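You operate a simulated robot arm through the tools that you are given. There is no shell and no other tool. Be economical: measure what you need, move in short steps, check, and stop when the job is done.

The job below is to be done with a simulated robot arm. You get a single attempt, and the scene is never put back.

JOB
Clear up after the snack: pale bun into the bun basket, plate slid aside, crumbs wiped up.
Fine: slide the plate up to the basket; the used cloth goes on the plate. What is to be rubbed or washed off counts as gone when no trace of it is left.
Where things are to end (x, y in the base frame): cream plate within 60 mm of [660, 10].
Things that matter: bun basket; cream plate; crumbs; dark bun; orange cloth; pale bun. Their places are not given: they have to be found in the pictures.

The check looks at the end state, three seconds after you hand in, the way a careful person would. Anything else that was tipped, shoved, dropped, spilled or broken makes it a failure. Flat cloth is picked up by pressing the open fingertips on it (5 to 10 N) and closing them slowly along it; thin cloth reads only 2 to 8 mm in the jaws.

ROBOT AND FRAMES
A 6-joint arm with a three-finger gripper, fixed in place. Base frame: the origin is at the foot of the arm, x ahead of it, y to its left, z up; the work surface is at about z = 760. Units: mm, rad, N and s.
Its first joint turns from -2.897 to 2.897 rad. Payload 4.89 kg.
Tool frame: the origin (TCP) lies between the finger pads and is the grasp point; the fingertips stand 30 mm ahead of it; z points along the fingers, y is the line along which they close. Largest opening 164 mm; the body of the gripper starts 125 mm behind the TCP.
Orientation is that of the tool frame in the base frame, as a unit quaternion [w, x, y, z]. With the fingers straight down and closing along the base's y, the tool's x points along the base's -x, its y along +y and its z along -z.

CONTROLS
- The arm moves only by the tool nudge_tool. Its argument "targets" is a list of rows, each a list of 7 numbers: the shift along the base's x, y, z in units of 40 mm (1.0 is 40 mm), then the turn, a rotation vector about the base's x, y, z in units of 5 degrees (1.0 is 5 degrees), then the gripper command, from -1 (fully open) to 1 (shut), values between in proportion. In form: [[x, y, z, wx, wy, wz, fingers], ...]. A call has 1 to 12 rows; each row shifts and turns the commanded pose from where the row before left it. A call with a number of a shift or a turn outside -1 to 1 is refused whole. Rows are played at 5 a second. More than 50 mm and 0.15 rad between two rows, or a gripper value outside its range, and nothing of the call is played. A pose out of reach is approached as far as the arm can. The call stops where the force on the tool passes 80 N (or 10 N more than at its start, if that is more) or the arm is blocked; 0.2 s more then pass. Each finger travels about 108 mm/s and halts on what it meets, pressing with about 24 N; the grip force reading is that of the motor and also rises with nothing between the fingers. The clock runs only during rows and for 0.2 s after the last one: add rows that do not move to give the fingers time. The reply holds the time, the measured pose of the TCP, the force on the tool along the base axes, the opening and the grip force, in the units named above and with some noise, with the torque about the TCP (base axes, N m) and any sound that the robot's microphone picked up.
- Cameras (640 x 400 px; columns grow to the right, rows downward): "scene" is fixed at [51.2, -499.5, 1498.9]; the picture's right is [0.64, -0.77, 0.00], its down [-0.54, -0.45, -0.71] and it looks along [0.54, 0.46, -0.70] (base axes); focal length 310 px, centre (320, 200). "wrist" rides on the gripper at [76, -2, -152] in the tool frame; the picture's right is [0.02, 1.00, 0.00], its down [-0.88, 0.02, -0.47] and it looks along [-0.47, 0.01, 0.88] (tool axes); focal length 247 px, centre (320, 200).
- grab_frame(camera): a new picture of that camera. No time passes.
- lift_body(by): slides the trunk up (or, below 0, down) by that many mm; the arm rides with it, the base frame stays. It gives what a move gives, with no picture.
- locate(camera, pixels): for up to 12 pixels [column, row] of the newest picture of that camera ("zoom" is the newest enlarged one), the place [x, y, z] in the base frame of the surface seen there, good to about 3 mm. No time passes.
- zoom(camera, box): a new picture of the part [left, top, right, bottom] of that camera's present view, enlarged. No time passes.
- job_done(): hands the job in; it is judged then, once.

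Keep the steps short. Do not move on a guess: measure, check each grasp and each placing, and mend mistakes. In all there are 80 turns and 54 pictures (those below and enlarged ones count). Leave the gripper open and the arm clear of the work at the hand-in unless told otherwise, and finish with a single line.

The tools are called after ">>>" by a JSON object that holds its "method" and its "body". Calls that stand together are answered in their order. nudge_tool: Moves the arm, as the interface text tells. Its arguments: {"type":"object","properties":{"targets":{"type":"array"}},"required":["targets"]} The other tools are called the same way: lift_body (by) slides the trunk up or down; grab_frame (camera) takes a picture; locate (camera, pixels) gives the place of the surface under pixels of a picture; zoom (camera, box) takes an enlarged picture of a part of a camera's view; job_done () hands the job in.

At the start:

```text
time: 0.0
ee_pos: [644.2, -14.3, 1068.6]
ee_rot: [0.0, 0.0, 1.0, 0.0]
wrist_force: [0.2, -0.2, -0.6]
torque: [-0.01, -0.02, -0.01]
grip_width: 164.1
finger_force: 0.1
trunk travel left (down, up): [-50.0, 340.0]
```

scene: 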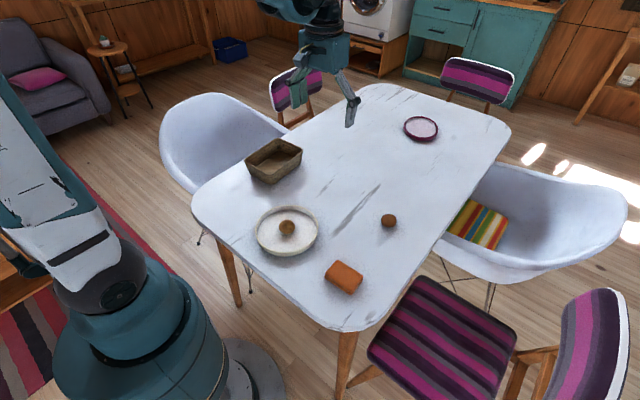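
wrist: 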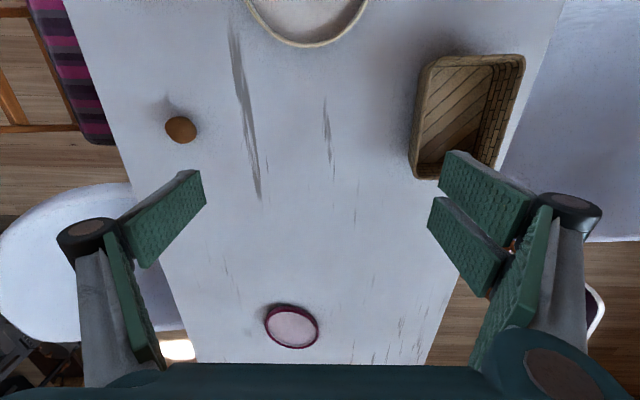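

I see a plate with a bun on it at about (287,230), another bun at (388,221), the cloth at (344,277), the basket at (274,160) and a pink dish at (421,129). Next I zoom in to tell the buns apart and find the crumbs.

>>> {"method": "zoom", "body": {"camera": "scene", "box": [230, 120, 430, 310]}}

>>> {"method": "locate", "body": {"camera": "scene", "pixels": [[287, 226], [388, 219], [344, 277], [274, 160], [260, 232], [316, 232], [287, 208], [286, 253], [326, 279], [361, 276], [421, 129], [340, 222]]}}

```text
2.11 times, centred on (330, 215) of scene
```

zoom: 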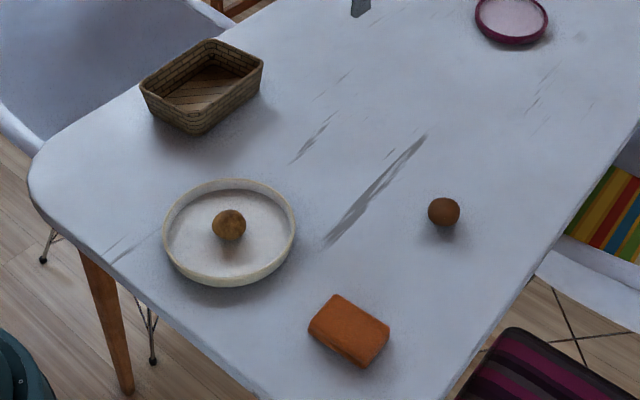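

```text
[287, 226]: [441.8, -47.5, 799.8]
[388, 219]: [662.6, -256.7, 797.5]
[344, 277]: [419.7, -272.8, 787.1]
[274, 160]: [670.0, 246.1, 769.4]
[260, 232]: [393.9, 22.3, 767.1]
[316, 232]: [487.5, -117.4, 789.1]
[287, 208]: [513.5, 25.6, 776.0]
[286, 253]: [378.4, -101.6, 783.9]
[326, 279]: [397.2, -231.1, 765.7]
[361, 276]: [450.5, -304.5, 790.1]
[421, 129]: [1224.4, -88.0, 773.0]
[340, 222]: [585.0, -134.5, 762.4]
```

The bun on the plate looks paler; the one at (662,-257) looks darker. I can't see crumbs yet, so I zoom in closer on the plate, the two buns and the table.

>>> {"method": "zoom", "body": {"camera": "scene", "box": [250, 200, 330, 260]}}

>>> {"method": "zoom", "body": {"camera": "scene", "box": [320, 200, 410, 300]}}

>>> {"method": "zoom", "body": {"camera": "wrist", "box": [150, 0, 430, 180]}}

```text
6.67 times, centred on (290, 230) of scene
```

zoom: 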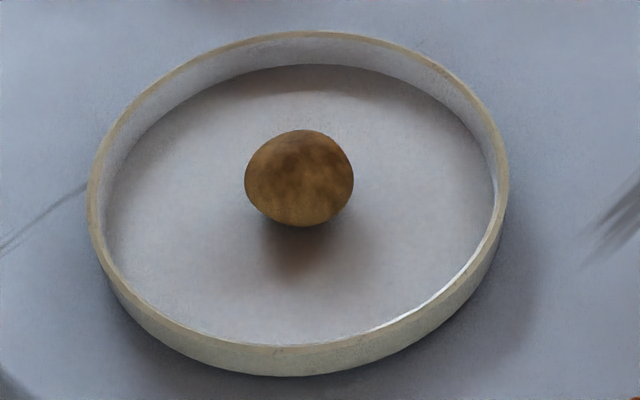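

```text
4.00 times, centred on (365, 250) of scene
```

zoom: 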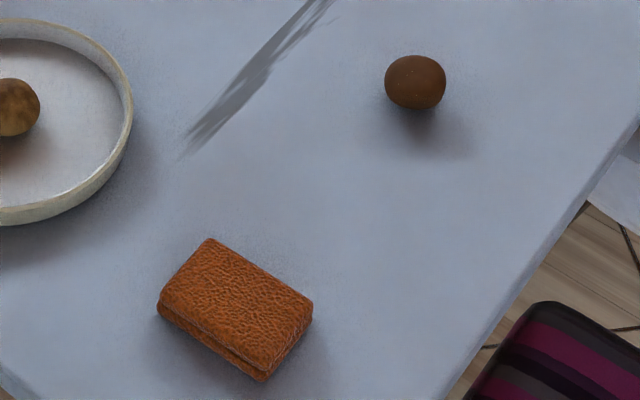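

```text
2.22 times, centred on (290, 90) of wrist
```

zoom: 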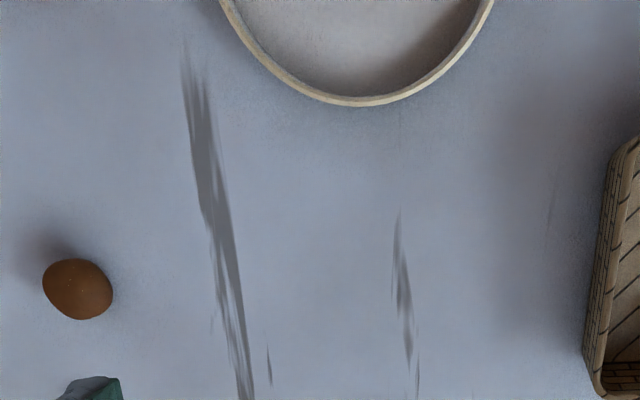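

No crumbs show in the open, so they are probably under the plate. The bun on the plate is the pale one. I move above it, to about (442,-47,950), with the fingers part closed to about 75 mm.

>>> {"method": "nudge_tool", "body": {"targets": [[-0.842, -0.1375, -0.49, 0, 0, 0, 0.08], [-0.842, -0.1375, -0.49, 0, 0, 0, 0.08], [-0.842, -0.1375, -0.49, 0, 0, 0, 0.08], [-0.842, -0.1375, -0.49, 0, 0, 0, 0.08], [-0.842, -0.1375, -0.49, 0, 0, 0, 0.08], [-0.842, -0.1375, -0.49, 0, 0, 0, 0.08], [0, 0, 0, 0, 0, 0, 0.08], [0, 0, 0, 0, 0, 0, 0.08]]}}

>>> {"method": "grab_frame", "body": {"camera": "wrist"}}

```text
time: 1.8
ee_pos: [441.7, -45.8, 952.5]
ee_rot: [0.0, 0.0, 1.0, 0.0]
wrist_force: [-0.5, -0.8, -0.4]
torque: [-0.02, -0.01, 0.0]
grip_width: 75.3
finger_force: 0.0
trunk travel left (down, up): [-50.0, 340.0]
```

```text
47 pictures are left
```

wrist: 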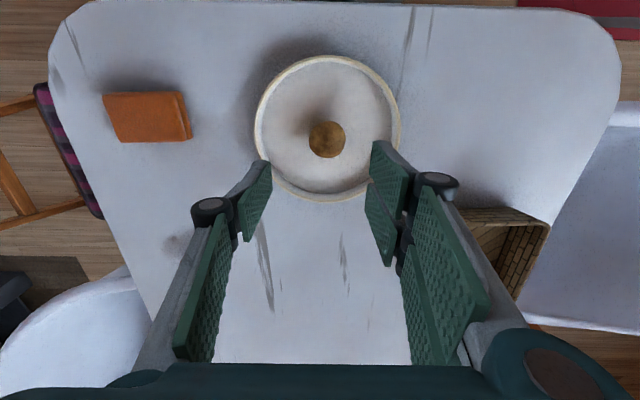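

Now I measure the bun, plate rim, cloth and basket in this picture.

>>> {"method": "locate", "body": {"camera": "wrist", "pixels": [[327, 139], [312, 139], [343, 139], [328, 123], [326, 155], [327, 58], [258, 130], [397, 130], [330, 199], [300, 90], [350, 90], [290, 140]]}}

>>> {"method": "locate", "body": {"camera": "wrist", "pixels": [[104, 96], [180, 94], [120, 140], [190, 136], [150, 115], [185, 115], [470, 209], [548, 223], [516, 298], [490, 230]]}}

>>> {"method": "locate", "body": {"camera": "scene", "pixels": [[246, 163], [276, 139], [302, 151], [270, 183], [270, 165], [280, 155]]}}

```text
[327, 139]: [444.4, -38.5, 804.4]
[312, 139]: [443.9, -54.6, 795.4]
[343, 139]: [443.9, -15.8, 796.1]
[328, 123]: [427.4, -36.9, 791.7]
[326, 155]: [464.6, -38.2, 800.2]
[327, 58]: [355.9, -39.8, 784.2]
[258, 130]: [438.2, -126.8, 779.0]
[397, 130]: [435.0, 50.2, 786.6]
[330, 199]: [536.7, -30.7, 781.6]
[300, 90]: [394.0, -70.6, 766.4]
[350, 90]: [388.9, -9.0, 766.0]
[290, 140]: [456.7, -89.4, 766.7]
```

```text
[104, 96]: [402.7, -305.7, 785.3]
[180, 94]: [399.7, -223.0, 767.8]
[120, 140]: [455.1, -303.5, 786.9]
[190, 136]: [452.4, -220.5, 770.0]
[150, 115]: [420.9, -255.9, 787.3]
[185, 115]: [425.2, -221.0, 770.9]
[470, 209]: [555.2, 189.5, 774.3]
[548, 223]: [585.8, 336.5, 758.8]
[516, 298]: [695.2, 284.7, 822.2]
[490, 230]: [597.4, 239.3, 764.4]
```

```text
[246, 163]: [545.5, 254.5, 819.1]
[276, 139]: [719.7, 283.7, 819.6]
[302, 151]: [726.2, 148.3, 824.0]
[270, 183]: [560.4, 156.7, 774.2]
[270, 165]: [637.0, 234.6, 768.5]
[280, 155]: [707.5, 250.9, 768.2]
```

The bun centre is at about (445,-37), 40 mm across with its top at 805. The plate centre is (446,-38), radius 90, rim at 784 and floor at 766. The basket spans x 545–725, y 148–290, with its rim at about 822. I go down to TCP z 802 around the bun and close.

>>> {"method": "nudge_tool", "body": {"targets": [[0.08, 0.2, -0.7, 0, 0, 0, 0.08], [0, 0, -0.8, 0, 0, 0, 0.08], [0, 0, -0.8, 0, 0, 0, 0.08], [0, 0, -0.8, 0, 0, 0, 0.08], [0, 0, -0.65, 0, 0, 0, 0.08], [0, 0, 0, 0, 0, 0, 0.08], [0, 0, 0, 0, 0, 0, 0.4], [0, 0, 0, 0, 0, 0, 0.7], [0, 0, 0, 0, 0, 0, 0.7], [0, 0, 0, 0, 0, 0, 0.7]]}}

>>> {"method": "grab_frame", "body": {"camera": "wrist"}}

```text
time: 4.0
ee_pos: [446.7, -36.1, 804.6]
ee_rot: [0.0, 0.0, 1.0, 0.0]
wrist_force: [-0.8, 0.1, 0.2]
torque: [0.02, -0.01, -0.01]
grip_width: 45.1
finger_force: 24.4
trunk travel left (down, up): [-50.0, 340.0]
```

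```text
46 pictures are left
```

wrist: 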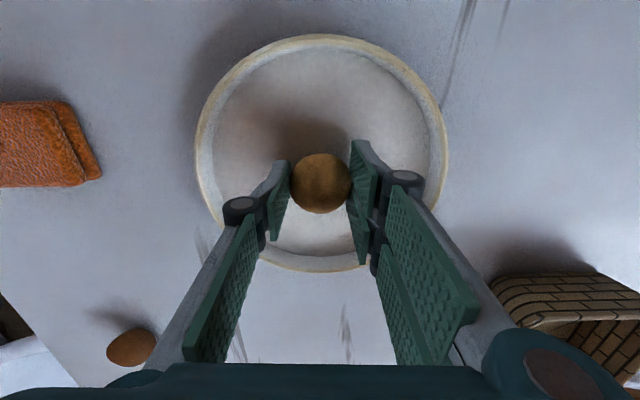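

The bun is held (opening 45 mm, 24 N). I lift it and carry it over the basket centre at about (636,220).

>>> {"method": "nudge_tool", "body": {"targets": [[0, 0, 0.5, 0, 0, 0, 0.7], [0, 0, 0.8, 0, 0, 0, 0.7], [0, 0, 0.9, 0, 0, 0, 0.7], [0, 0, 0.9, 0, 0, 0, 0.7], [0.6, 0.8, 0, 0, 0, 0, 0.7], [0.6, 0.8, 0, 0, 0, 0, 0.7], [0.6, 0.8, 0, 0, 0, 0, 0.7], [0.6, 0.8, 0, 0, 0, 0, 0.7], [0.6, 0.8, 0, 0, 0, 0, 0.7], [0.6, 0.8, 0, 0, 0, 0, 0.7], [0.6, 0.8, 0, 0, 0, 0, 0.7], [0.5, 0.8, 0, 0, 0, 0, 0.7]]}}

>>> {"method": "grab_frame", "body": {"camera": "wrist"}}

>>> {"method": "grab_frame", "body": {"camera": "scene"}}

```text
time: 6.6
ee_pos: [633.9, 218.2, 927.6]
ee_rot: [0.0, 0.001, 1.0, 0.0]
wrist_force: [-0.8, -1.0, 1.3]
torque: [0.14, -0.16, -0.03]
grip_width: 45.0
finger_force: 24.1
trunk travel left (down, up): [-50.0, 340.0]
```

```text
45 pictures are left
```

wrist: 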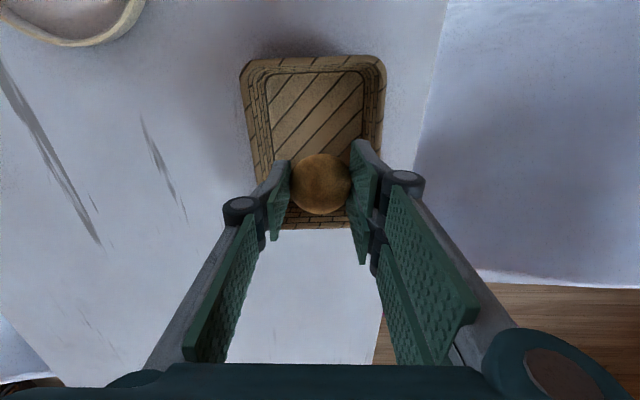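

```text
44 pictures are left
```

scene: 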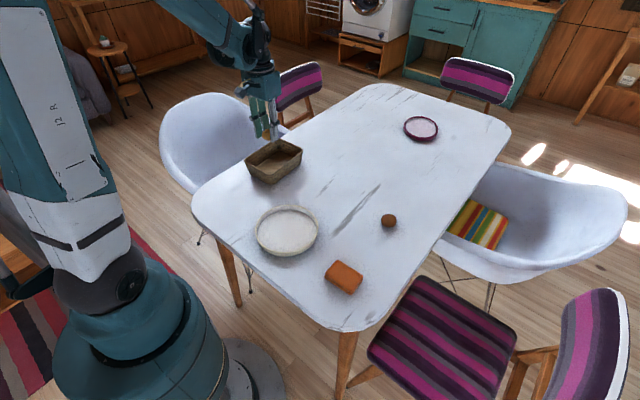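

I check the basket rim corners from here.

>>> {"method": "locate", "body": {"camera": "wrist", "pixels": [[245, 66], [380, 62], [262, 224], [380, 130], [248, 130], [310, 58], [310, 100], [310, 225]]}}

```text
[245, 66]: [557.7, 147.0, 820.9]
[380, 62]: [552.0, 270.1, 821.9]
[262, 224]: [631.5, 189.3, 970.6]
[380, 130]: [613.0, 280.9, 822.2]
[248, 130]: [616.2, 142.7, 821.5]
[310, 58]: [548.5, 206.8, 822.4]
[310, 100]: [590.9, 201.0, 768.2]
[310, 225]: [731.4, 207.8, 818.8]
```

The basket centre is about (640,212) with its floor at 768. I go down to TCP z 810, so the bun just clears the floor, and open slightly.

>>> {"method": "nudge_tool", "body": {"targets": [[0.12, -0.15, -0.6, 0, 0, 0, 0.7], [0, 0, -0.7, 0, 0, 0, 0.7], [0, 0, -0.7, 0, 0, 0, 0.7], [0, 0, -0.6, 0, 0, 0, 0.7], [0, 0, -0.37, 0, 0, 0, 0.7], [0, 0, 0, 0, 0, 0, 0.7], [0, 0, 0, 0, 0, 0, 0.7]]}}

>>> {"method": "grab_frame", "body": {"camera": "wrist"}}

```text
time: 8.2
ee_pos: [637.1, 210.9, 807.0]
ee_rot: [0.0, -0.001, 1.0, 0.0]
wrist_force: [0.2, -0.4, -0.7]
torque: [-0.03, -0.01, 0.02]
grip_width: 45.3
finger_force: 23.9
trunk travel left (down, up): [-50.0, 340.0]
```

```text
43 pictures are left
```

wrist: 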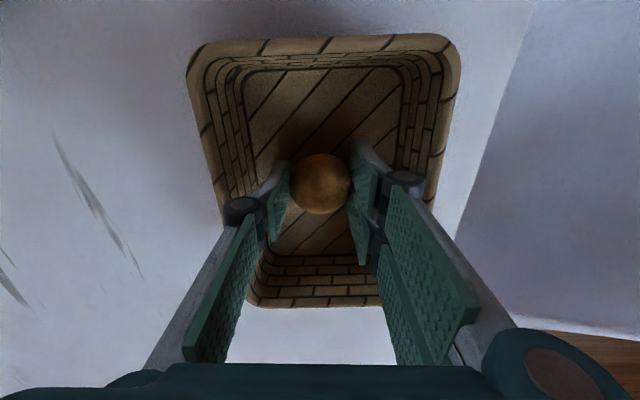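

The bun is well inside and close to the floor. I open to about 60 mm and rise straight up.

>>> {"method": "nudge_tool", "body": {"targets": [[0, 0, 0, 0, 0, 0, 0.36], [0, 0, 0, 0, 0, 0, 0.27], [0, 0, 0, 0, 0, 0, 0.27], [0, 0, 0.5, 0, 0, 0, 0.27], [0, 0, 0.8, 0, 0, 0, 0.27], [0, 0, 1, 0, 0, 0, 0.27], [0, 0, 1, 0, 0, 0, 0.27], [0, 0, 0, 0, 0, 0, 0.27]]}}

>>> {"method": "grab_frame", "body": {"camera": "wrist"}}

```text
time: 10.0
ee_pos: [638.6, 212.0, 939.5]
ee_rot: [0.0, 0.001, 1.0, 0.0]
wrist_force: [0.6, -0.2, 0.0]
torque: [-0.02, 0.03, 0.01]
grip_width: 60.0
finger_force: 0.0
trunk travel left (down, up): [-50.0, 340.0]
```

```text
42 pictures are left
```

wrist: 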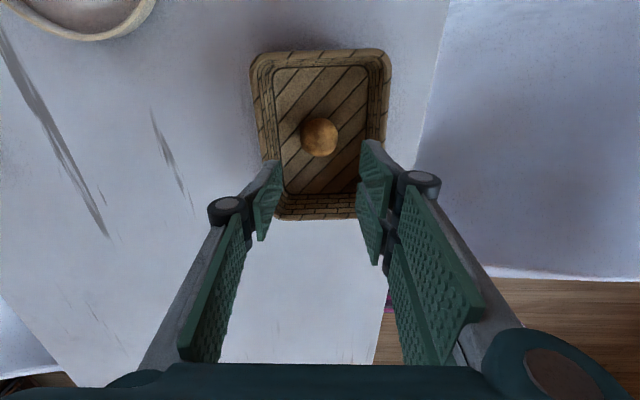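

The pale bun rests in the basket. Next is the plate: I put the fingertips inside it and spread them against the inner rim, then slide it along. First I return over its centre (446,-38) with the fingers at 120 mm.

>>> {"method": "nudge_tool", "body": {"targets": [[-0.6, -0.78, 0, 0, 0, 0, 0.27], [-0.6, -0.78, 0, 0, 0, 0, 0.27], [-0.6, -0.78, 0, 0, 0, 0, 0.27], [-0.6, -0.78, 0, 0, 0, 0, 0.27], [-0.6, -0.78, 0, 0, 0, 0, -0.4], [-0.6, -0.78, 0, 0, 0, 0, -0.4], [-0.6, -0.78, 0, 0, 0, 0, -0.4], [-0.62, -0.79, 0, 0, 0, 0, -0.4], [0, 0, -0.5, 0, 0, 0, -0.4], [0, 0, -0.5, 0, 0, 0, -0.4], [0, 0, -0.5, 0, 0, 0, -0.4], [0, 0, 0, 0, 0, 0, -0.4]]}}

>>> {"method": "grab_frame", "body": {"camera": "wrist"}}

```text
time: 12.6
ee_pos: [445.9, -38.3, 876.7]
ee_rot: [0.0, 0.0, 1.0, 0.0]
wrist_force: [-0.2, 0.1, 0.0]
torque: [0.0, -0.03, -0.01]
grip_width: 114.6
finger_force: 0.1
trunk travel left (down, up): [-50.0, 340.0]
```

```text
41 pictures are left
```

wrist: 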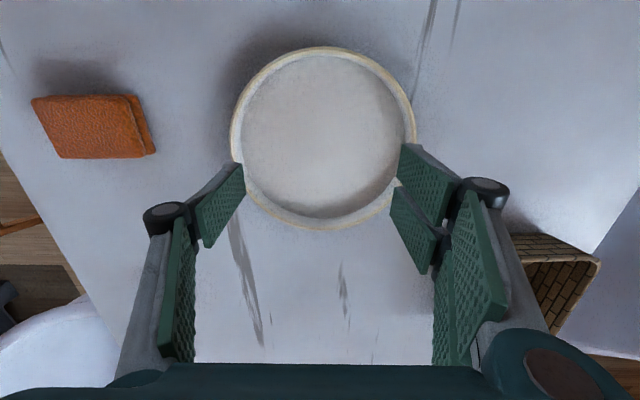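

I measure the inner wall along the closing line.

>>> {"method": "locate", "body": {"camera": "wrist", "pixels": [[232, 140], [237, 140], [242, 140], [248, 140], [398, 140], [404, 140], [409, 140], [413, 140], [323, 49], [322, 228], [323, 140], [300, 215]]}}

```text
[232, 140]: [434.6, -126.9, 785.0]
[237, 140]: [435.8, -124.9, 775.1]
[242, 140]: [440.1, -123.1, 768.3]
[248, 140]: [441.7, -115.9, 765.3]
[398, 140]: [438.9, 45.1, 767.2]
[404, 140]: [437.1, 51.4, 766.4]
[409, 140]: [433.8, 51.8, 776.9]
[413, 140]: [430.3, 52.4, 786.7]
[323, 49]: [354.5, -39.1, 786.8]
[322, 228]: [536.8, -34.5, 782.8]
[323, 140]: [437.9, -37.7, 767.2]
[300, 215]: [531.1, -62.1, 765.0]
```

The inner radius is about 86 mm and the centre is (446,-37), so the fingers will meet the wall at about 150 mm opening. I lower to TCP 801 and spread.

>>> {"method": "nudge_tool", "body": {"targets": [[0, 0.03, -0.7, 0, 0, 0, -0.4], [0, 0, -0.7, 0, 0, 0, -0.4], [0, 0, -0.47, 0, 0, 0, -0.4], [0, 0, 0, 0, 0, 0, -0.4], [0, 0, 0, 0, 0, 0, -0.6], [0, 0, 0, 0, 0, 0, -0.75], [0, 0, 0, 0, 0, 0, -0.85], [0, 0, 0, 0, 0, 0, -1], [0, 0, 0, 0, 0, 0, -1]]}}

>>> {"method": "grab_frame", "body": {"camera": "wrist"}}

```text
time: 14.6
ee_pos: [444.3, -35.0, 802.8]
ee_rot: [0.0, 0.0, 1.0, 0.0]
wrist_force: [-1.3, -0.2, -0.5]
torque: [-0.02, 0.05, -0.01]
grip_width: 164.1
finger_force: 0.1
trunk travel left (down, up): [-50.0, 340.0]
```

```text
40 pictures are left
```

wrist: 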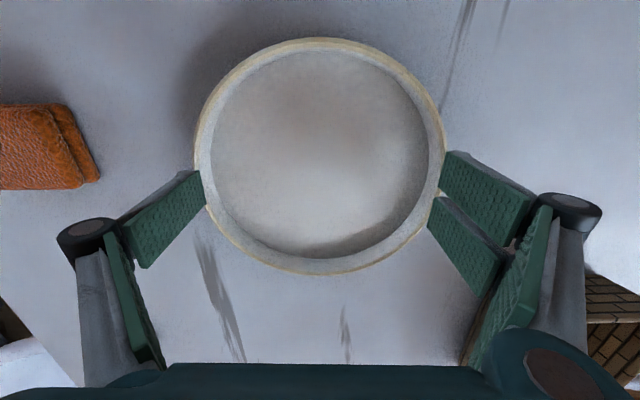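

The fingers reached full opening just inside the wall, with the tips tapered, so there is almost no clearance. Moving +x will push the plate at two points inside its front half, which is stable. I try 48 mm first and look.

>>> {"method": "nudge_tool", "body": {"targets": [[0.3, 0, 0, 0, 0, 0, -1], [0.3, 0, 0, 0, 0, 0, -1], [0.3, 0, 0, 0, 0, 0, -1], [0.3, 0, 0, 0, 0, 0, -1], [0, 0, 0, 0, 0, 0, -1]]}}

>>> {"method": "grab_frame", "body": {"camera": "wrist"}}

```text
time: 15.8
ee_pos: [492.5, -36.1, 802.5]
ee_rot: [0.001, 0.0, 1.0, 0.0]
wrist_force: [0.2, 0.6, 0.5]
torque: [0.03, -0.02, 0.01]
grip_width: 164.0
finger_force: 0.0
trunk travel left (down, up): [-50.0, 340.0]
```

```text
39 pictures are left
```

wrist: 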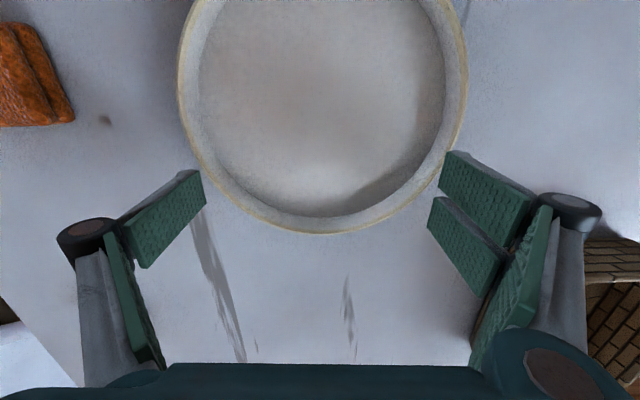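

A dark speck shows at (105,120), which may be a crumb. I measure it and where the plate is now.

>>> {"method": "locate", "body": {"camera": "wrist", "pixels": [[105, 120], [320, 232], [182, 90], [465, 90], [322, 214], [195, 172], [445, 155]]}}

>>> {"method": "zoom", "body": {"camera": "wrist", "box": [20, 70, 220, 190]}}

>>> {"method": "grab_frame", "body": {"camera": "scene"}}

```text
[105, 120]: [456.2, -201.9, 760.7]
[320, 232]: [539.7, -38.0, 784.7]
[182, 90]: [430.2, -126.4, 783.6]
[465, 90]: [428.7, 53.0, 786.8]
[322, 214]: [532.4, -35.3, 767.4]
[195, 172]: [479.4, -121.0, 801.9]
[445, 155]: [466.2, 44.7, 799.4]
```

```text
3.20 times, centred on (120, 130) of wrist
```

zoom: 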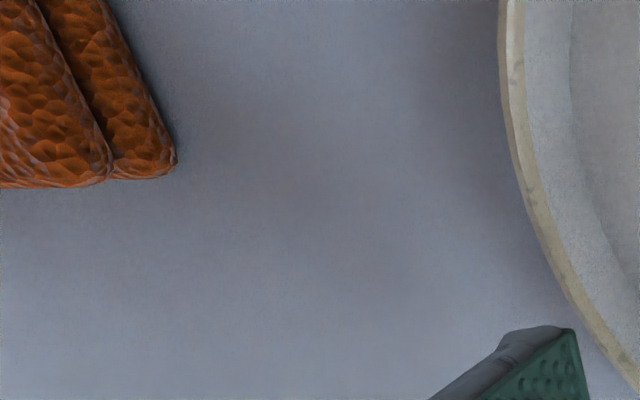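

```text
37 pictures are left
```

scene: 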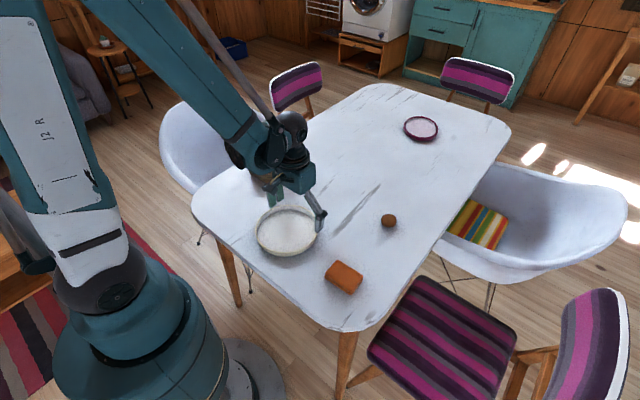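

The plate barely moved (front at 540, was 537). The tips sit at about z 801 when fully open, because they swing back, so they passed over the rim. They do reach down when nearly closed. The speck was not in the zoom, so I will recheck it later. I raise, close to 60 mm, and lower inside the plate near its front wall.

>>> {"method": "nudge_tool", "body": {"targets": [[0, 0, 0.7, 0, 0, 0, -1], [0, 0, 0.8, 0, 0, 0, 0.27], [-0.2, 0.15, 0, 0, 0, 0, 0.27], [-0.2, 0.1, 0, 0, 0, 0, 0.27], [0, 0, 0, 0, 0, 0, 0.27], [0, 0, 0, 0, 0, 0, 0.27], [0, 0, -0.5, 0, 0, 0, 0.27], [0, 0, -0.5, 0, 0, 0, 0.27], [0, 0, -0.5, 0, 0, 0, 0.27], [0, 0, 0, 0, 0, 0, 0.27]]}}

>>> {"method": "grab_frame", "body": {"camera": "wrist"}}

```text
time: 18.0
ee_pos: [475.7, -28.1, 804.1]
ee_rot: [0.0, 0.0, 1.0, -0.001]
wrist_force: [-1.0, -0.6, -0.4]
torque: [-0.03, -0.08, 0.04]
grip_width: 59.8
finger_force: 0.0
trunk travel left (down, up): [-50.0, 340.0]
```

```text
36 pictures are left
```

wrist: 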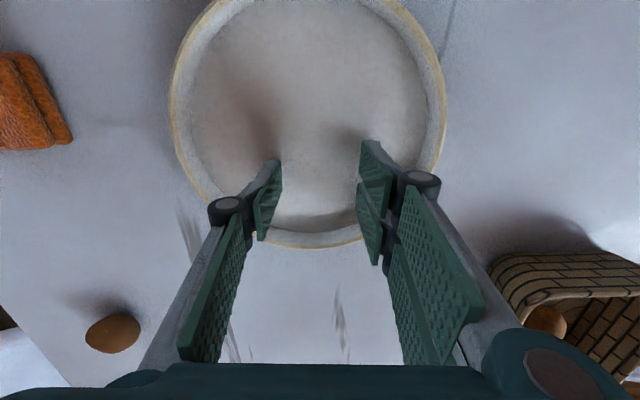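

I check the height of the fingertips against the floor before pushing.

>>> {"method": "locate", "body": {"camera": "wrist", "pixels": [[277, 164], [279, 180], [364, 146], [362, 170], [225, 205], [320, 244], [320, 230], [300, 150]]}}

```text
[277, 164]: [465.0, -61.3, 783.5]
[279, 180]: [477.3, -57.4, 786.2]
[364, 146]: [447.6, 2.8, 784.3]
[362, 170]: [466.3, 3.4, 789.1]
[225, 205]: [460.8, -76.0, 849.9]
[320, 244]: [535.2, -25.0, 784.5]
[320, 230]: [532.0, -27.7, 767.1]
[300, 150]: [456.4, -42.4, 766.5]
```

The tips are at about z 784 at this opening, just rim height. I lower 13 mm and watch the force.

>>> {"method": "nudge_tool", "body": {"targets": [[0, 0, -0.2, 0, 0, 0, 0.27], [0, 0, -0.12, 0, 0, 0, 0.27], [0, 0, 0, 0, 0, 0, 0.27]]}}

>>> {"method": "grab_frame", "body": {"camera": "wrist"}}

>>> {"method": "locate", "body": {"camera": "wrist", "pixels": [[277, 164], [279, 178], [320, 230]]}}

```text
time: 18.6
ee_pos: [477.0, -26.6, 796.9]
ee_rot: [0.001, 0.0, 1.0, 0.0]
wrist_force: [-1.5, 5.4, 94.1]
torque: [0.45, 1.43, -0.17]
grip_width: 50.4
finger_force: 22.9
trunk travel left (down, up): [-50.0, 340.0]
stopped in row 2: the force on the tool passed its limit at 96 N (the readings are from after the stop); the commanded pose is now the measured one
```

```text
35 pictures are left
```

wrist: 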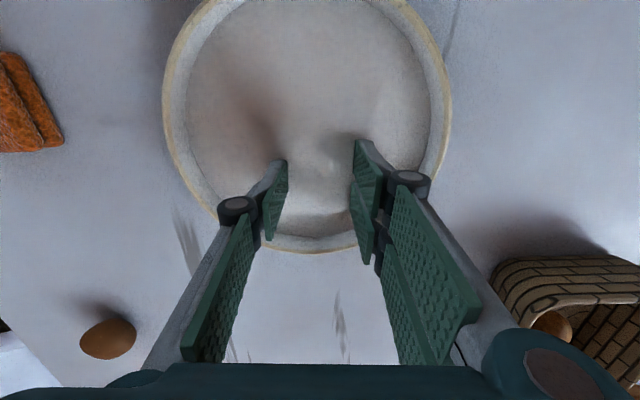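

```text
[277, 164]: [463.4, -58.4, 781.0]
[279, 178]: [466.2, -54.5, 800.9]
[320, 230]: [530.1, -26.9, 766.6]
```

The tips already touch the plate floor (94 N at TCP 797), so they stand 30 mm ahead here. I raise 5 mm to relieve the force, then push toward +x a little.

>>> {"method": "nudge_tool", "body": {"targets": [[0, 0, 0.13, 0, 0, 0, 0.3], [0, 0, 0, 0, 0, 0, 0.3], [0, 0, 0, 0, 0, 0, 0.3]]}}

>>> {"method": "nudge_tool", "body": {"targets": [[0.25, 0.06, 0, 0, 0, 0, 0.3], [0.25, 0.06, 0, 0, 0, 0, 0.3], [0.25, 0.06, 0, 0, 0, 0, 0.3], [0.25, 0.06, 0, 0, 0, 0, 0.3], [0.25, 0.06, 0, 0, 0, 0, 0.3], [0.25, 0.06, 0, 0, 0, 0, 0.3], [0, 0, 0, 0, 0, 0, 0.3]]}}

>>> {"method": "grab_frame", "body": {"camera": "wrist"}}

```text
time: 19.4
ee_pos: [477.9, -27.0, 800.7]
ee_rot: [0.0, 0.0, 1.0, 0.0]
wrist_force: [-0.1, 0.4, -0.7]
torque: [0.01, 0.0, -0.02]
grip_width: 57.3
finger_force: 0.0
trunk travel left (down, up): [-50.0, 340.0]
```

```text
time: 20.9
ee_pos: [537.8, -11.9, 801.1]
ee_rot: [0.0, 0.0, 1.0, 0.0]
wrist_force: [0.1, -0.3, -0.2]
torque: [0.01, 0.0, 0.01]
grip_width: 57.3
finger_force: 0.1
trunk travel left (down, up): [-50.0, 340.0]
```

```text
34 pictures are left
```

wrist: 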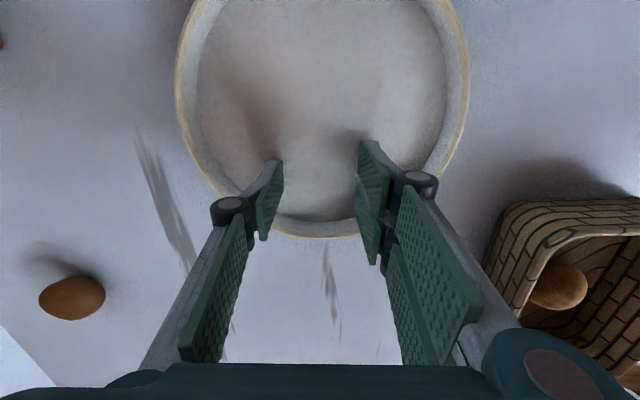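

The plate moves with the fingers. I measure it.

>>> {"method": "locate", "body": {"camera": "wrist", "pixels": [[325, 235], [178, 85], [467, 85], [322, 218], [320, 100]]}}

>>> {"method": "locate", "body": {"camera": "wrist", "pixels": [[492, 270], [520, 305], [510, 205]]}}

```text
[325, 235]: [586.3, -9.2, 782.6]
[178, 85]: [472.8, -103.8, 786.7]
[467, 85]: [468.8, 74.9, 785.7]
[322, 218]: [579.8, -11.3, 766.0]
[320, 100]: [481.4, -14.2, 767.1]
```

```text
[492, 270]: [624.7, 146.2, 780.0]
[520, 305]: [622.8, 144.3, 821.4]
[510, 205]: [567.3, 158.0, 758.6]
```

The plate centre is about (496,-13), following the TCP 42 mm behind. I need +164 in x and about +40 in y, which leaves over 20 mm to the basket wall at y 143.

>>> {"method": "nudge_tool", "body": {"targets": [[0.3, 0.08, 0, 0, 0, 0, 0.3], [0.3, 0.08, 0, 0, 0, 0, 0.3], [0.3, 0.08, 0, 0, 0, 0, 0.3], [0.3, 0.08, 0, 0, 0, 0, 0.3], [0.3, 0.08, 0, 0, 0, 0, 0.3], [0.3, 0.08, 0, 0, 0, 0, 0.3], [0.3, 0.08, 0, 0, 0, 0, 0.3], [0.3, 0.08, 0, 0, 0, 0, 0.3], [0.3, 0.08, 0, 0, 0, 0, 0.3], [0.3, 0.08, 0, 0, 0, 0, 0.3], [0.3, 0.08, 0, 0, 0, 0, 0.3], [0, 0, 0, 0, 0, 0, 0.3]]}}

>>> {"method": "grab_frame", "body": {"camera": "wrist"}}

>>> {"method": "grab_frame", "body": {"camera": "scene"}}

```text
time: 23.6
ee_pos: [669.9, 23.9, 801.1]
ee_rot: [0.0, 0.0, 1.0, 0.0]
wrist_force: [-0.7, 0.1, -0.4]
torque: [0.03, -0.02, -0.02]
grip_width: 57.3
finger_force: 0.1
trunk travel left (down, up): [-50.0, 340.0]
```

```text
33 pictures are left
```

wrist: 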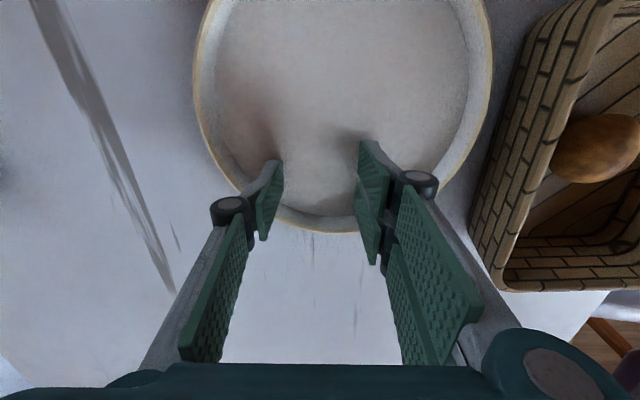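

```text
32 pictures are left
```

scene: 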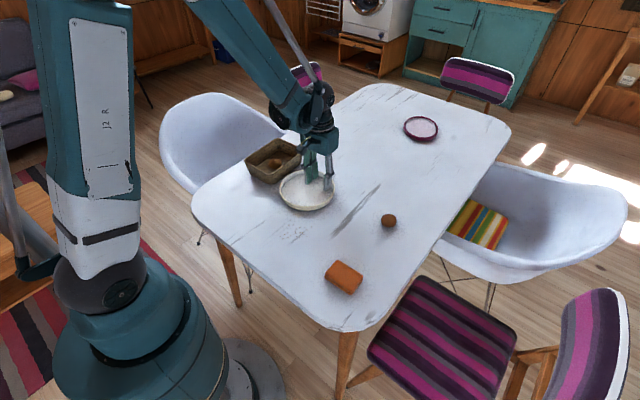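

Crumb marks now show at about (293,235), where the plate stood. The plate still needs some more +x; I measure plate and basket, and zoom on the crumbs.

>>> {"method": "locate", "body": {"camera": "wrist", "pixels": [[320, 231], [197, 110], [490, 100], [473, 205], [505, 285]]}}

>>> {"method": "zoom", "body": {"camera": "scene", "box": [250, 205, 350, 268]}}

```text
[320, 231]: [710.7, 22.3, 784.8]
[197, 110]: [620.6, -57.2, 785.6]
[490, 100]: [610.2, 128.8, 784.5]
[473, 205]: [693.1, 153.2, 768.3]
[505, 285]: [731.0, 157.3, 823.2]
```

```text
6.35 times, centred on (300, 236) of scene
```

zoom: 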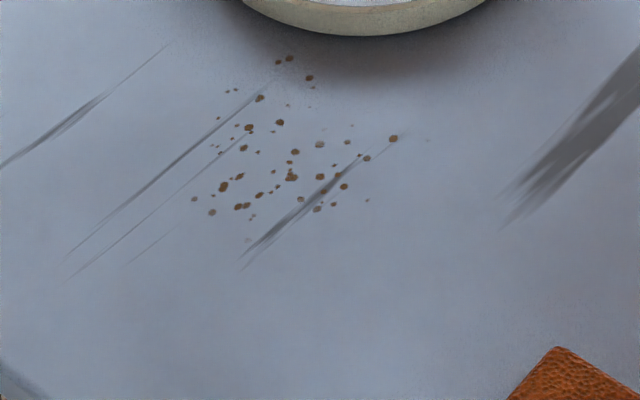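

The crumbs are clearly visible. The plate centre is about (621,35), so I push another 34 mm straight in +x.

>>> {"method": "nudge_tool", "body": {"targets": [[0.22, -0.02, 0, 0, 0, 0, 0.3], [0.22, -0.02, 0, 0, 0, 0, 0.3], [0.22, -0.02, 0, 0, 0, 0, 0.3], [0.2, -0.02, 0, 0, 0, 0, 0.3], [0, 0, 0, 0, 0, 0, 0.3], [-0.3, 0, 0, 0, 0, 0, 0.3], [0, 0, 0.8, 0, 0, 0, 0.3], [0, 0, 1, 0, 0, 0, 0.3], [0, 0, 1, 0, 0, 0, 0.3], [0, 0, 0, 0, 0, 0, 0.3]]}}

>>> {"method": "grab_frame", "body": {"camera": "wrist"}}

```text
time: 25.8
ee_pos: [693.7, 18.5, 911.1]
ee_rot: [0.0, -0.001, 1.0, 0.0]
wrist_force: [0.6, -0.7, 0.2]
torque: [0.0, 0.05, -0.04]
grip_width: 57.5
finger_force: 0.1
trunk travel left (down, up): [-50.0, 340.0]
```

```text
30 pictures are left
```

wrist: 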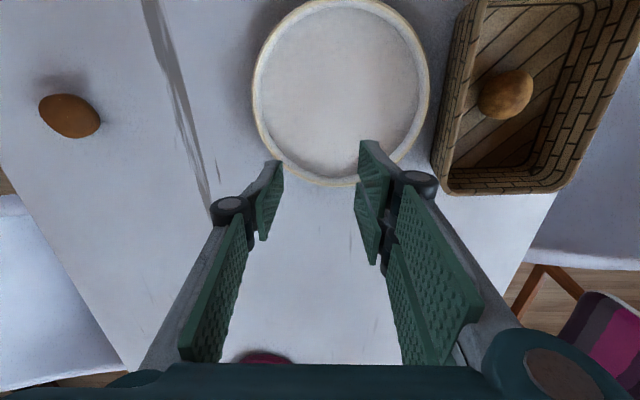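

I measure the plate's final place, and the crumb field in the scene zoom.

>>> {"method": "locate", "body": {"camera": "wrist", "pixels": [[338, 2], [254, 95], [427, 95], [335, 184], [340, 95], [440, 160]]}}

>>> {"method": "locate", "body": {"camera": "zoom", "pixels": [[277, 62], [310, 78], [394, 138], [367, 200], [318, 210], [212, 212], [194, 199], [228, 92], [252, 216], [290, 178]]}}

```text
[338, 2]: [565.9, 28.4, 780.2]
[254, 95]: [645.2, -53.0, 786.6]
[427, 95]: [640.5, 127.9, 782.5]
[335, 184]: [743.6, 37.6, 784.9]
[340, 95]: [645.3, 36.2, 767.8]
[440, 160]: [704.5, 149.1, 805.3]
```

```text
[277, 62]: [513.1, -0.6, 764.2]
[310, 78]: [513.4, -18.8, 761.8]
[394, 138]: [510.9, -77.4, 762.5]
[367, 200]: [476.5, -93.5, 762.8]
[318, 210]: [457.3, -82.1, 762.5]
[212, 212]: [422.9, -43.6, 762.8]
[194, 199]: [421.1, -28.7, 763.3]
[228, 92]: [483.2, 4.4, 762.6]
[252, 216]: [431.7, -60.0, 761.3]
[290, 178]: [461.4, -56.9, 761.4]
```

The plate is at about (654,37), 27 mm from the target, which is good. The crumbs span x 415–520, y -98 to +10. Next I go over the cloth (about x 400–455, y -306 to -220) with the fingers at 125 mm.

>>> {"method": "nudge_tool", "body": {"targets": [[-0.7, -0.74, 0, 0, 0, 0, 0.3], [-0.7, -0.74, 0, 0, 0, 0, 0.3], [-0.7, -0.74, 0, 0, 0, 0, 0.3], [-0.7, -0.74, 0, 0, 0, 0, 0.3], [-0.7, -0.74, 0, 0, 0, 0, 0], [-0.7, -0.74, 0, 0, 0, 0, -0.3], [-0.7, -0.74, 0, 0, 0, 0, -0.5], [-0.7, -0.74, 0, 0, 0, 0, -0.5], [-0.7, -0.74, 0, 0, 0, 0, -0.5], [-0.3, -0.37, 0, 0, 0, 0, -0.5], [0, 0, 0, 0, 0, 0, -0.5]]}}

>>> {"method": "grab_frame", "body": {"camera": "wrist"}}

```text
time: 28.1
ee_pos: [432.2, -262.3, 908.0]
ee_rot: [-0.001, 0.0, 1.0, 0.0]
wrist_force: [0.6, 0.5, 0.1]
torque: [-0.08, 0.03, 0.03]
grip_width: 122.9
finger_force: 0.2
trunk travel left (down, up): [-50.0, 340.0]
```

```text
29 pictures are left
```

wrist: 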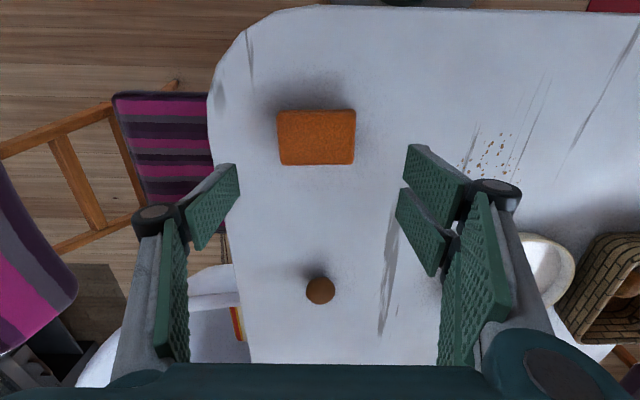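

I measure the cloth's outline and the crumbs from here.

>>> {"method": "locate", "body": {"camera": "wrist", "pixels": [[279, 114], [353, 112], [283, 162], [352, 162], [316, 137], [274, 137], [362, 137], [460, 165], [480, 165], [515, 135], [490, 175], [300, 130]]}}

>>> {"method": "zoom", "body": {"camera": "wrist", "box": [260, 90, 560, 200]}}

```text
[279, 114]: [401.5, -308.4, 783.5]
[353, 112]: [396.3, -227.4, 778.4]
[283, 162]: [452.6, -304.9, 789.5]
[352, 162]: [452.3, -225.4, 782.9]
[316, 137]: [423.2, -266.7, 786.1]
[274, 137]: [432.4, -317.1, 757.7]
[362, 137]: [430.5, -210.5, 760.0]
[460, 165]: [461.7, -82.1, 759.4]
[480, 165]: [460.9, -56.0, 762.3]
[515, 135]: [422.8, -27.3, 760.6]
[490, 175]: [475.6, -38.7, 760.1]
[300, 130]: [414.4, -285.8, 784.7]
```

```text
2.13 times, centred on (410, 145) of wrist
```

zoom: 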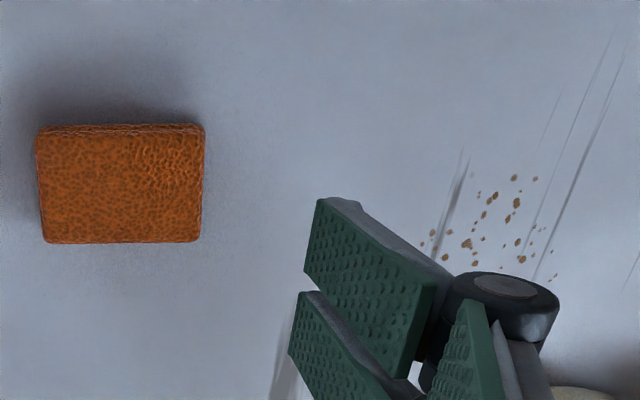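

The cloth is a folded pad, x 397–454, y -309 to -224, about 27 mm high. I grip it from its y sides with the tips about 9 mm above the table, so its underside stays free for wiping.

>>> {"method": "nudge_tool", "body": {"targets": [[-0.15, -0.1, -0.7, 0, 0, 0, -0.5], [0, 0, -0.7, 0, 0, 0, -0.5], [0, 0, -0.7, 0, 0, 0, -0.5], [0, 0, -0.58, 0, 0, 0, -0.5], [0, 0, 0, 0, 0, 0, -0.5], [0, 0, 0, 0, 0, 0, -0.2], [0, 0, 0, 0, 0, 0, 0], [0, 0, 0, 0, 0, 0, 0.15], [0, 0, 0, 0, 0, 0, 0.15], [0, 0, 0, 0, 0, 0, 0.15]]}}

>>> {"method": "grab_frame", "body": {"camera": "wrist"}}

```text
time: 30.4
ee_pos: [422.5, -264.9, 800.1]
ee_rot: [0.0, 0.001, 1.0, 0.0]
wrist_force: [-1.2, 0.1, 4.2]
torque: [0.01, 0.04, 0.07]
grip_width: 90.4
finger_force: 23.9
trunk travel left (down, up): [-50.0, 340.0]
```

```text
27 pictures are left
```

wrist: 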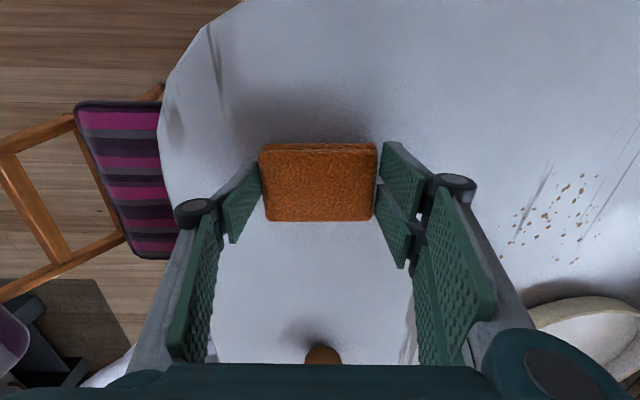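

The cloth is gripped (90 mm, 24 N). I zoom on the crumbs for their exact extent, and lift 50 mm.

>>> {"method": "zoom", "body": {"camera": "wrist", "box": [480, 150, 640, 290]}}

>>> {"method": "locate", "body": {"camera": "wrist", "pixels": [[500, 262], [500, 240], [574, 262], [598, 236], [598, 176], [583, 176], [550, 188], [503, 225], [520, 208]]}}

>>> {"method": "nudge_tool", "body": {"targets": [[0, 0, 0.4, 0, 0, 0, 0.15], [0, 0, 0.85, 0, 0, 0, 0.15], [0, 0, 0, 0, 0, 0, 0.15]]}}

>>> {"method": "grab_frame", "body": {"camera": "wrist"}}

```text
2.86 times, centred on (560, 220) of wrist
```

zoom: 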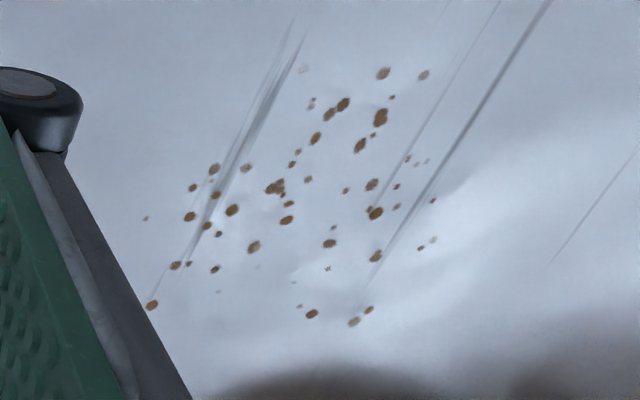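

```text
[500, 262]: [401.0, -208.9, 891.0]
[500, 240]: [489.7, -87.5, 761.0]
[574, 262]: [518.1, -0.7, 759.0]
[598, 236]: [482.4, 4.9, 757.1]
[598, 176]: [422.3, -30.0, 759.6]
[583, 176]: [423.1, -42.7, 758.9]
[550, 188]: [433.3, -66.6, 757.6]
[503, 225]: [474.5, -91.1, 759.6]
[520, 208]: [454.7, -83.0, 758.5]
```

```text
time: 31.1
ee_pos: [420.0, -264.9, 852.2]
ee_rot: [0.0, 0.001, 1.0, 0.0]
wrist_force: [0.4, -0.6, -1.5]
torque: [0.04, 0.05, -0.02]
grip_width: 90.3
finger_force: 24.2
trunk travel left (down, up): [-50.0, 340.0]
```

```text
25 pictures are left
```

wrist: 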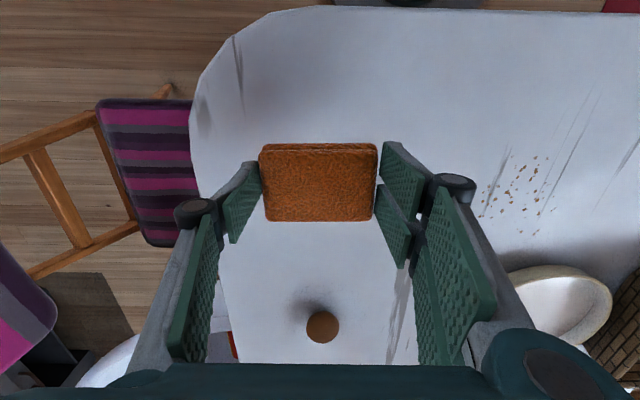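

The cloth is lifted and held well. The crumbs cover x 420–520, y -95 to +6. I carry the cloth to (395,-68), beyond their near edge, and lower to just above the table.

>>> {"method": "nudge_tool", "body": {"targets": [[-0.12, 0.9, 0, 0, 0, 0, 0.15], [-0.12, 0.9, 0, 0, 0, 0, 0.15], [-0.12, 0.9, 0, 0, 0, 0, 0.15], [-0.12, 0.9, 0, 0, 0, 0, 0.15], [-0.12, 0.9, 0, 0, 0, 0, 0.15], [0, 0.42, 0, 0, 0, 0, 0.15], [0, 0, -0.5, 0, 0, 0, 0.15], [0, 0, -0.5, 0, 0, 0, 0.15], [0, 0, -0.2, 0, 0, 0, 0.15], [0, 0, 0, 0, 0, 0, 0.15]]}}

>>> {"method": "nudge_tool", "body": {"targets": [[0, 0, -0.05, 0, 0, 0, 0.15], [0, 0, -0.03, 0, 0, 0, 0.15]]}}

```text
time: 33.4
ee_pos: [399.0, -68.9, 803.8]
ee_rot: [0.0, 0.001, 1.0, 0.0]
wrist_force: [0.5, -0.3, -0.5]
torque: [-0.01, -0.03, 0.01]
grip_width: 89.7
finger_force: 23.3
trunk travel left (down, up): [-50.0, 340.0]
```

```text
time: 34.0
ee_pos: [399.3, -69.3, 802.1]
ee_rot: [-0.001, 0.001, 1.0, -0.001]
wrist_force: [-0.6, -0.4, -0.1]
torque: [-0.01, -0.01, -0.01]
grip_width: 89.6
finger_force: 24.0
trunk travel left (down, up): [-50.0, 340.0]
```

No contact yet. I lower by about a millimetre at a time.

>>> {"method": "nudge_tool", "body": {"targets": [[0, 0, -0.03, 0, 0, 0, 0.15], [0, 0, -0.03, 0, 0, 0, 0.15]]}}

>>> {"method": "nudge_tool", "body": {"targets": [[0, 0, -0.025, 0, 0, 0, 0.15], [0, 0, 0, 0, 0, 0, 0.15]]}}

```text
time: 34.5
ee_pos: [397.8, -68.7, 800.7]
ee_rot: [0.0, 0.001, 1.0, 0.0]
wrist_force: [-3.7, -5.5, 25.8]
torque: [-0.23, -0.08, 0.3]
grip_width: 89.9
finger_force: 24.5
trunk travel left (down, up): [-50.0, 340.0]
```

```text
time: 35.1
ee_pos: [397.6, -69.9, 798.6]
ee_rot: [0.0, 0.001, 1.0, 0.0]
wrist_force: [-4.4, -3.8, 23.3]
torque: [-0.12, -0.03, 0.06]
grip_width: 89.4
finger_force: 24.0
trunk travel left (down, up): [-50.0, 340.0]
```

The cloth is pressed at about 23 N. I wipe the first pass in +x at y -69.

>>> {"method": "nudge_tool", "body": {"targets": [[0.3, 0, 0.01, 0, 0, 0, 0.15], [0.3, 0, 0, 0, 0, 0, 0.15], [0.3, 0, 0, 0, 0, 0, 0.15], [0.3, 0, 0, 0, 0, 0, 0.15], [0.3, 0, 0, 0, 0, 0, 0.15], [0.3, 0, 0, 0, 0, 0, 0.15], [0.3, 0, 0, 0, 0, 0, 0.15], [0.3, 0, 0, 0, 0, 0, 0.15], [0.3, 0, 0, 0, 0, 0, 0.15], [0, 0, 0, 0, 0, 0, 0.15]]}}

>>> {"method": "grab_frame", "body": {"camera": "wrist"}}

```text
time: 37.4
ee_pos: [506.5, -70.0, 800.0]
ee_rot: [0.0, 0.0, 1.0, 0.0]
wrist_force: [0.4, 0.0, -0.5]
torque: [0.0, -0.01, 0.05]
grip_width: 89.5
finger_force: 24.3
trunk travel left (down, up): [-50.0, 340.0]
```

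```text
24 pictures are left
```

wrist: 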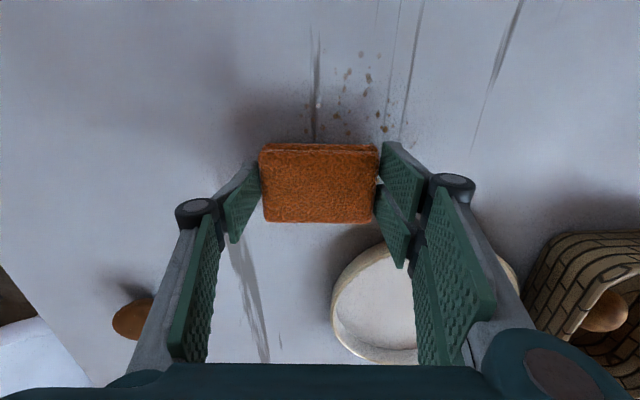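

The force fell to zero during the pass, and crumbs remain around (365,80). I press down again in place and read.

>>> {"method": "nudge_tool", "body": {"targets": [[0, 0, -0.04, 0, 0, 0, 0.15], [0, 0, 0, 0, 0, 0, 0.15]]}}

>>> {"method": "nudge_tool", "body": {"targets": [[0, 0, -0.03, 0, 0, 0, 0.15], [0, 0, 0, 0, 0, 0, 0.15]]}}

```text
time: 38.0
ee_pos: [506.8, -69.7, 797.1]
ee_rot: [0.001, 0.0, 1.0, 0.0]
wrist_force: [5.1, 0.7, 25.2]
torque: [-0.01, -0.28, 0.09]
grip_width: 89.4
finger_force: 23.9
trunk travel left (down, up): [-50.0, 340.0]
```

```text
time: 38.5
ee_pos: [506.1, -69.3, 797.3]
ee_rot: [-0.001, 0.002, 1.0, 0.0]
wrist_force: [0.6, -2.9, 26.4]
torque: [-0.08, -0.05, 0.02]
grip_width: 89.3
finger_force: 24.0
trunk travel left (down, up): [-50.0, 340.0]
```

The press is about 26 N. I wipe back in -x along the same lane with no height change.

>>> {"method": "nudge_tool", "body": {"targets": [[-0.3, 0, 0, 0, 0, 0, 0.15], [-0.3, 0, 0, 0, 0, 0, 0.15], [-0.3, 0, 0, 0, 0, 0, 0.15], [-0.3, 0, 0, 0, 0, 0, 0.15], [-0.3, 0, 0, 0, 0, 0, 0.15], [-0.3, 0, 0, 0, 0, 0, 0.15], [-0.3, 0, 0, 0, 0, 0, 0.15], [-0.3, 0, 0, 0, 0, 0, 0.15], [-0.3, 0, 0, 0, 0, 0, 0.15]]}}

>>> {"method": "grab_frame", "body": {"camera": "wrist"}}

```text
time: 40.5
ee_pos: [397.2, -69.3, 797.6]
ee_rot: [0.0, 0.0, 1.0, 0.0]
wrist_force: [-0.1, -0.3, -1.1]
torque: [0.05, 0.1, -0.01]
grip_width: 89.2
finger_force: 23.7
trunk travel left (down, up): [-50.0, 340.0]
```

```text
23 pictures are left
```

wrist: 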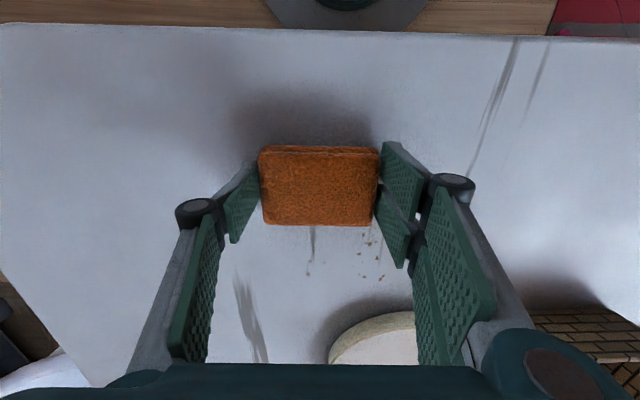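

The lane is mostly clean. Some crumbs remain on the +y side, at (365,250) and (308,268). I shift to y -22, press, and wipe in +x.

>>> {"method": "nudge_tool", "body": {"targets": [[0, 0.6, 0, 0, 0, 0, 0.15], [0, 0.6, 0, 0, 0, 0, 0.15], [0, 0, -0.04, 0, 0, 0, 0.15], [0.25, 0, -0.004, 0, 0, 0, 0.15], [0.25, 0, -0.004, 0, 0, 0, 0.15], [0.25, 0, -0.004, 0, 0, 0, 0.15], [0.25, 0, -0.004, 0, 0, 0, 0.15]]}}

>>> {"method": "nudge_tool", "body": {"targets": [[0.25, 0, -0.01, 0, 0, 0, 0.15], [0.25, 0, -0.004, 0, 0, 0, 0.15], [0.25, 0, -0.004, 0, 0, 0, 0.15], [0.25, 0, -0.004, 0, 0, 0, 0.15], [0.25, 0, -0.004, 0, 0, 0, 0.15], [0.25, 0, -0.004, 0, 0, 0, 0.15], [0.25, 0, -0.004, 0, 0, 0, 0.15]]}}

>>> {"method": "grab_frame", "body": {"camera": "wrist"}}

```text
time: 42.1
ee_pos: [438.6, -20.1, 796.2]
ee_rot: [-0.001, 0.0, 1.0, 0.0]
wrist_force: [-10.3, -0.2, 24.8]
torque: [0.0, 0.33, 0.01]
grip_width: 89.2
finger_force: 23.8
trunk travel left (down, up): [-50.0, 340.0]
```

```text
time: 43.8
ee_pos: [508.3, -21.6, 792.5]
ee_rot: [0.0, 0.0, 1.0, 0.0]
wrist_force: [-1.0, 0.4, 4.0]
torque: [0.03, 0.07, 0.03]
grip_width: 89.3
finger_force: 24.2
trunk travel left (down, up): [-50.0, 340.0]
```

```text
22 pictures are left
```

wrist: 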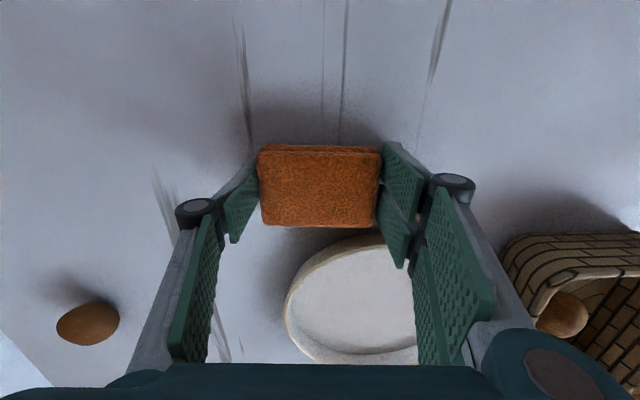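

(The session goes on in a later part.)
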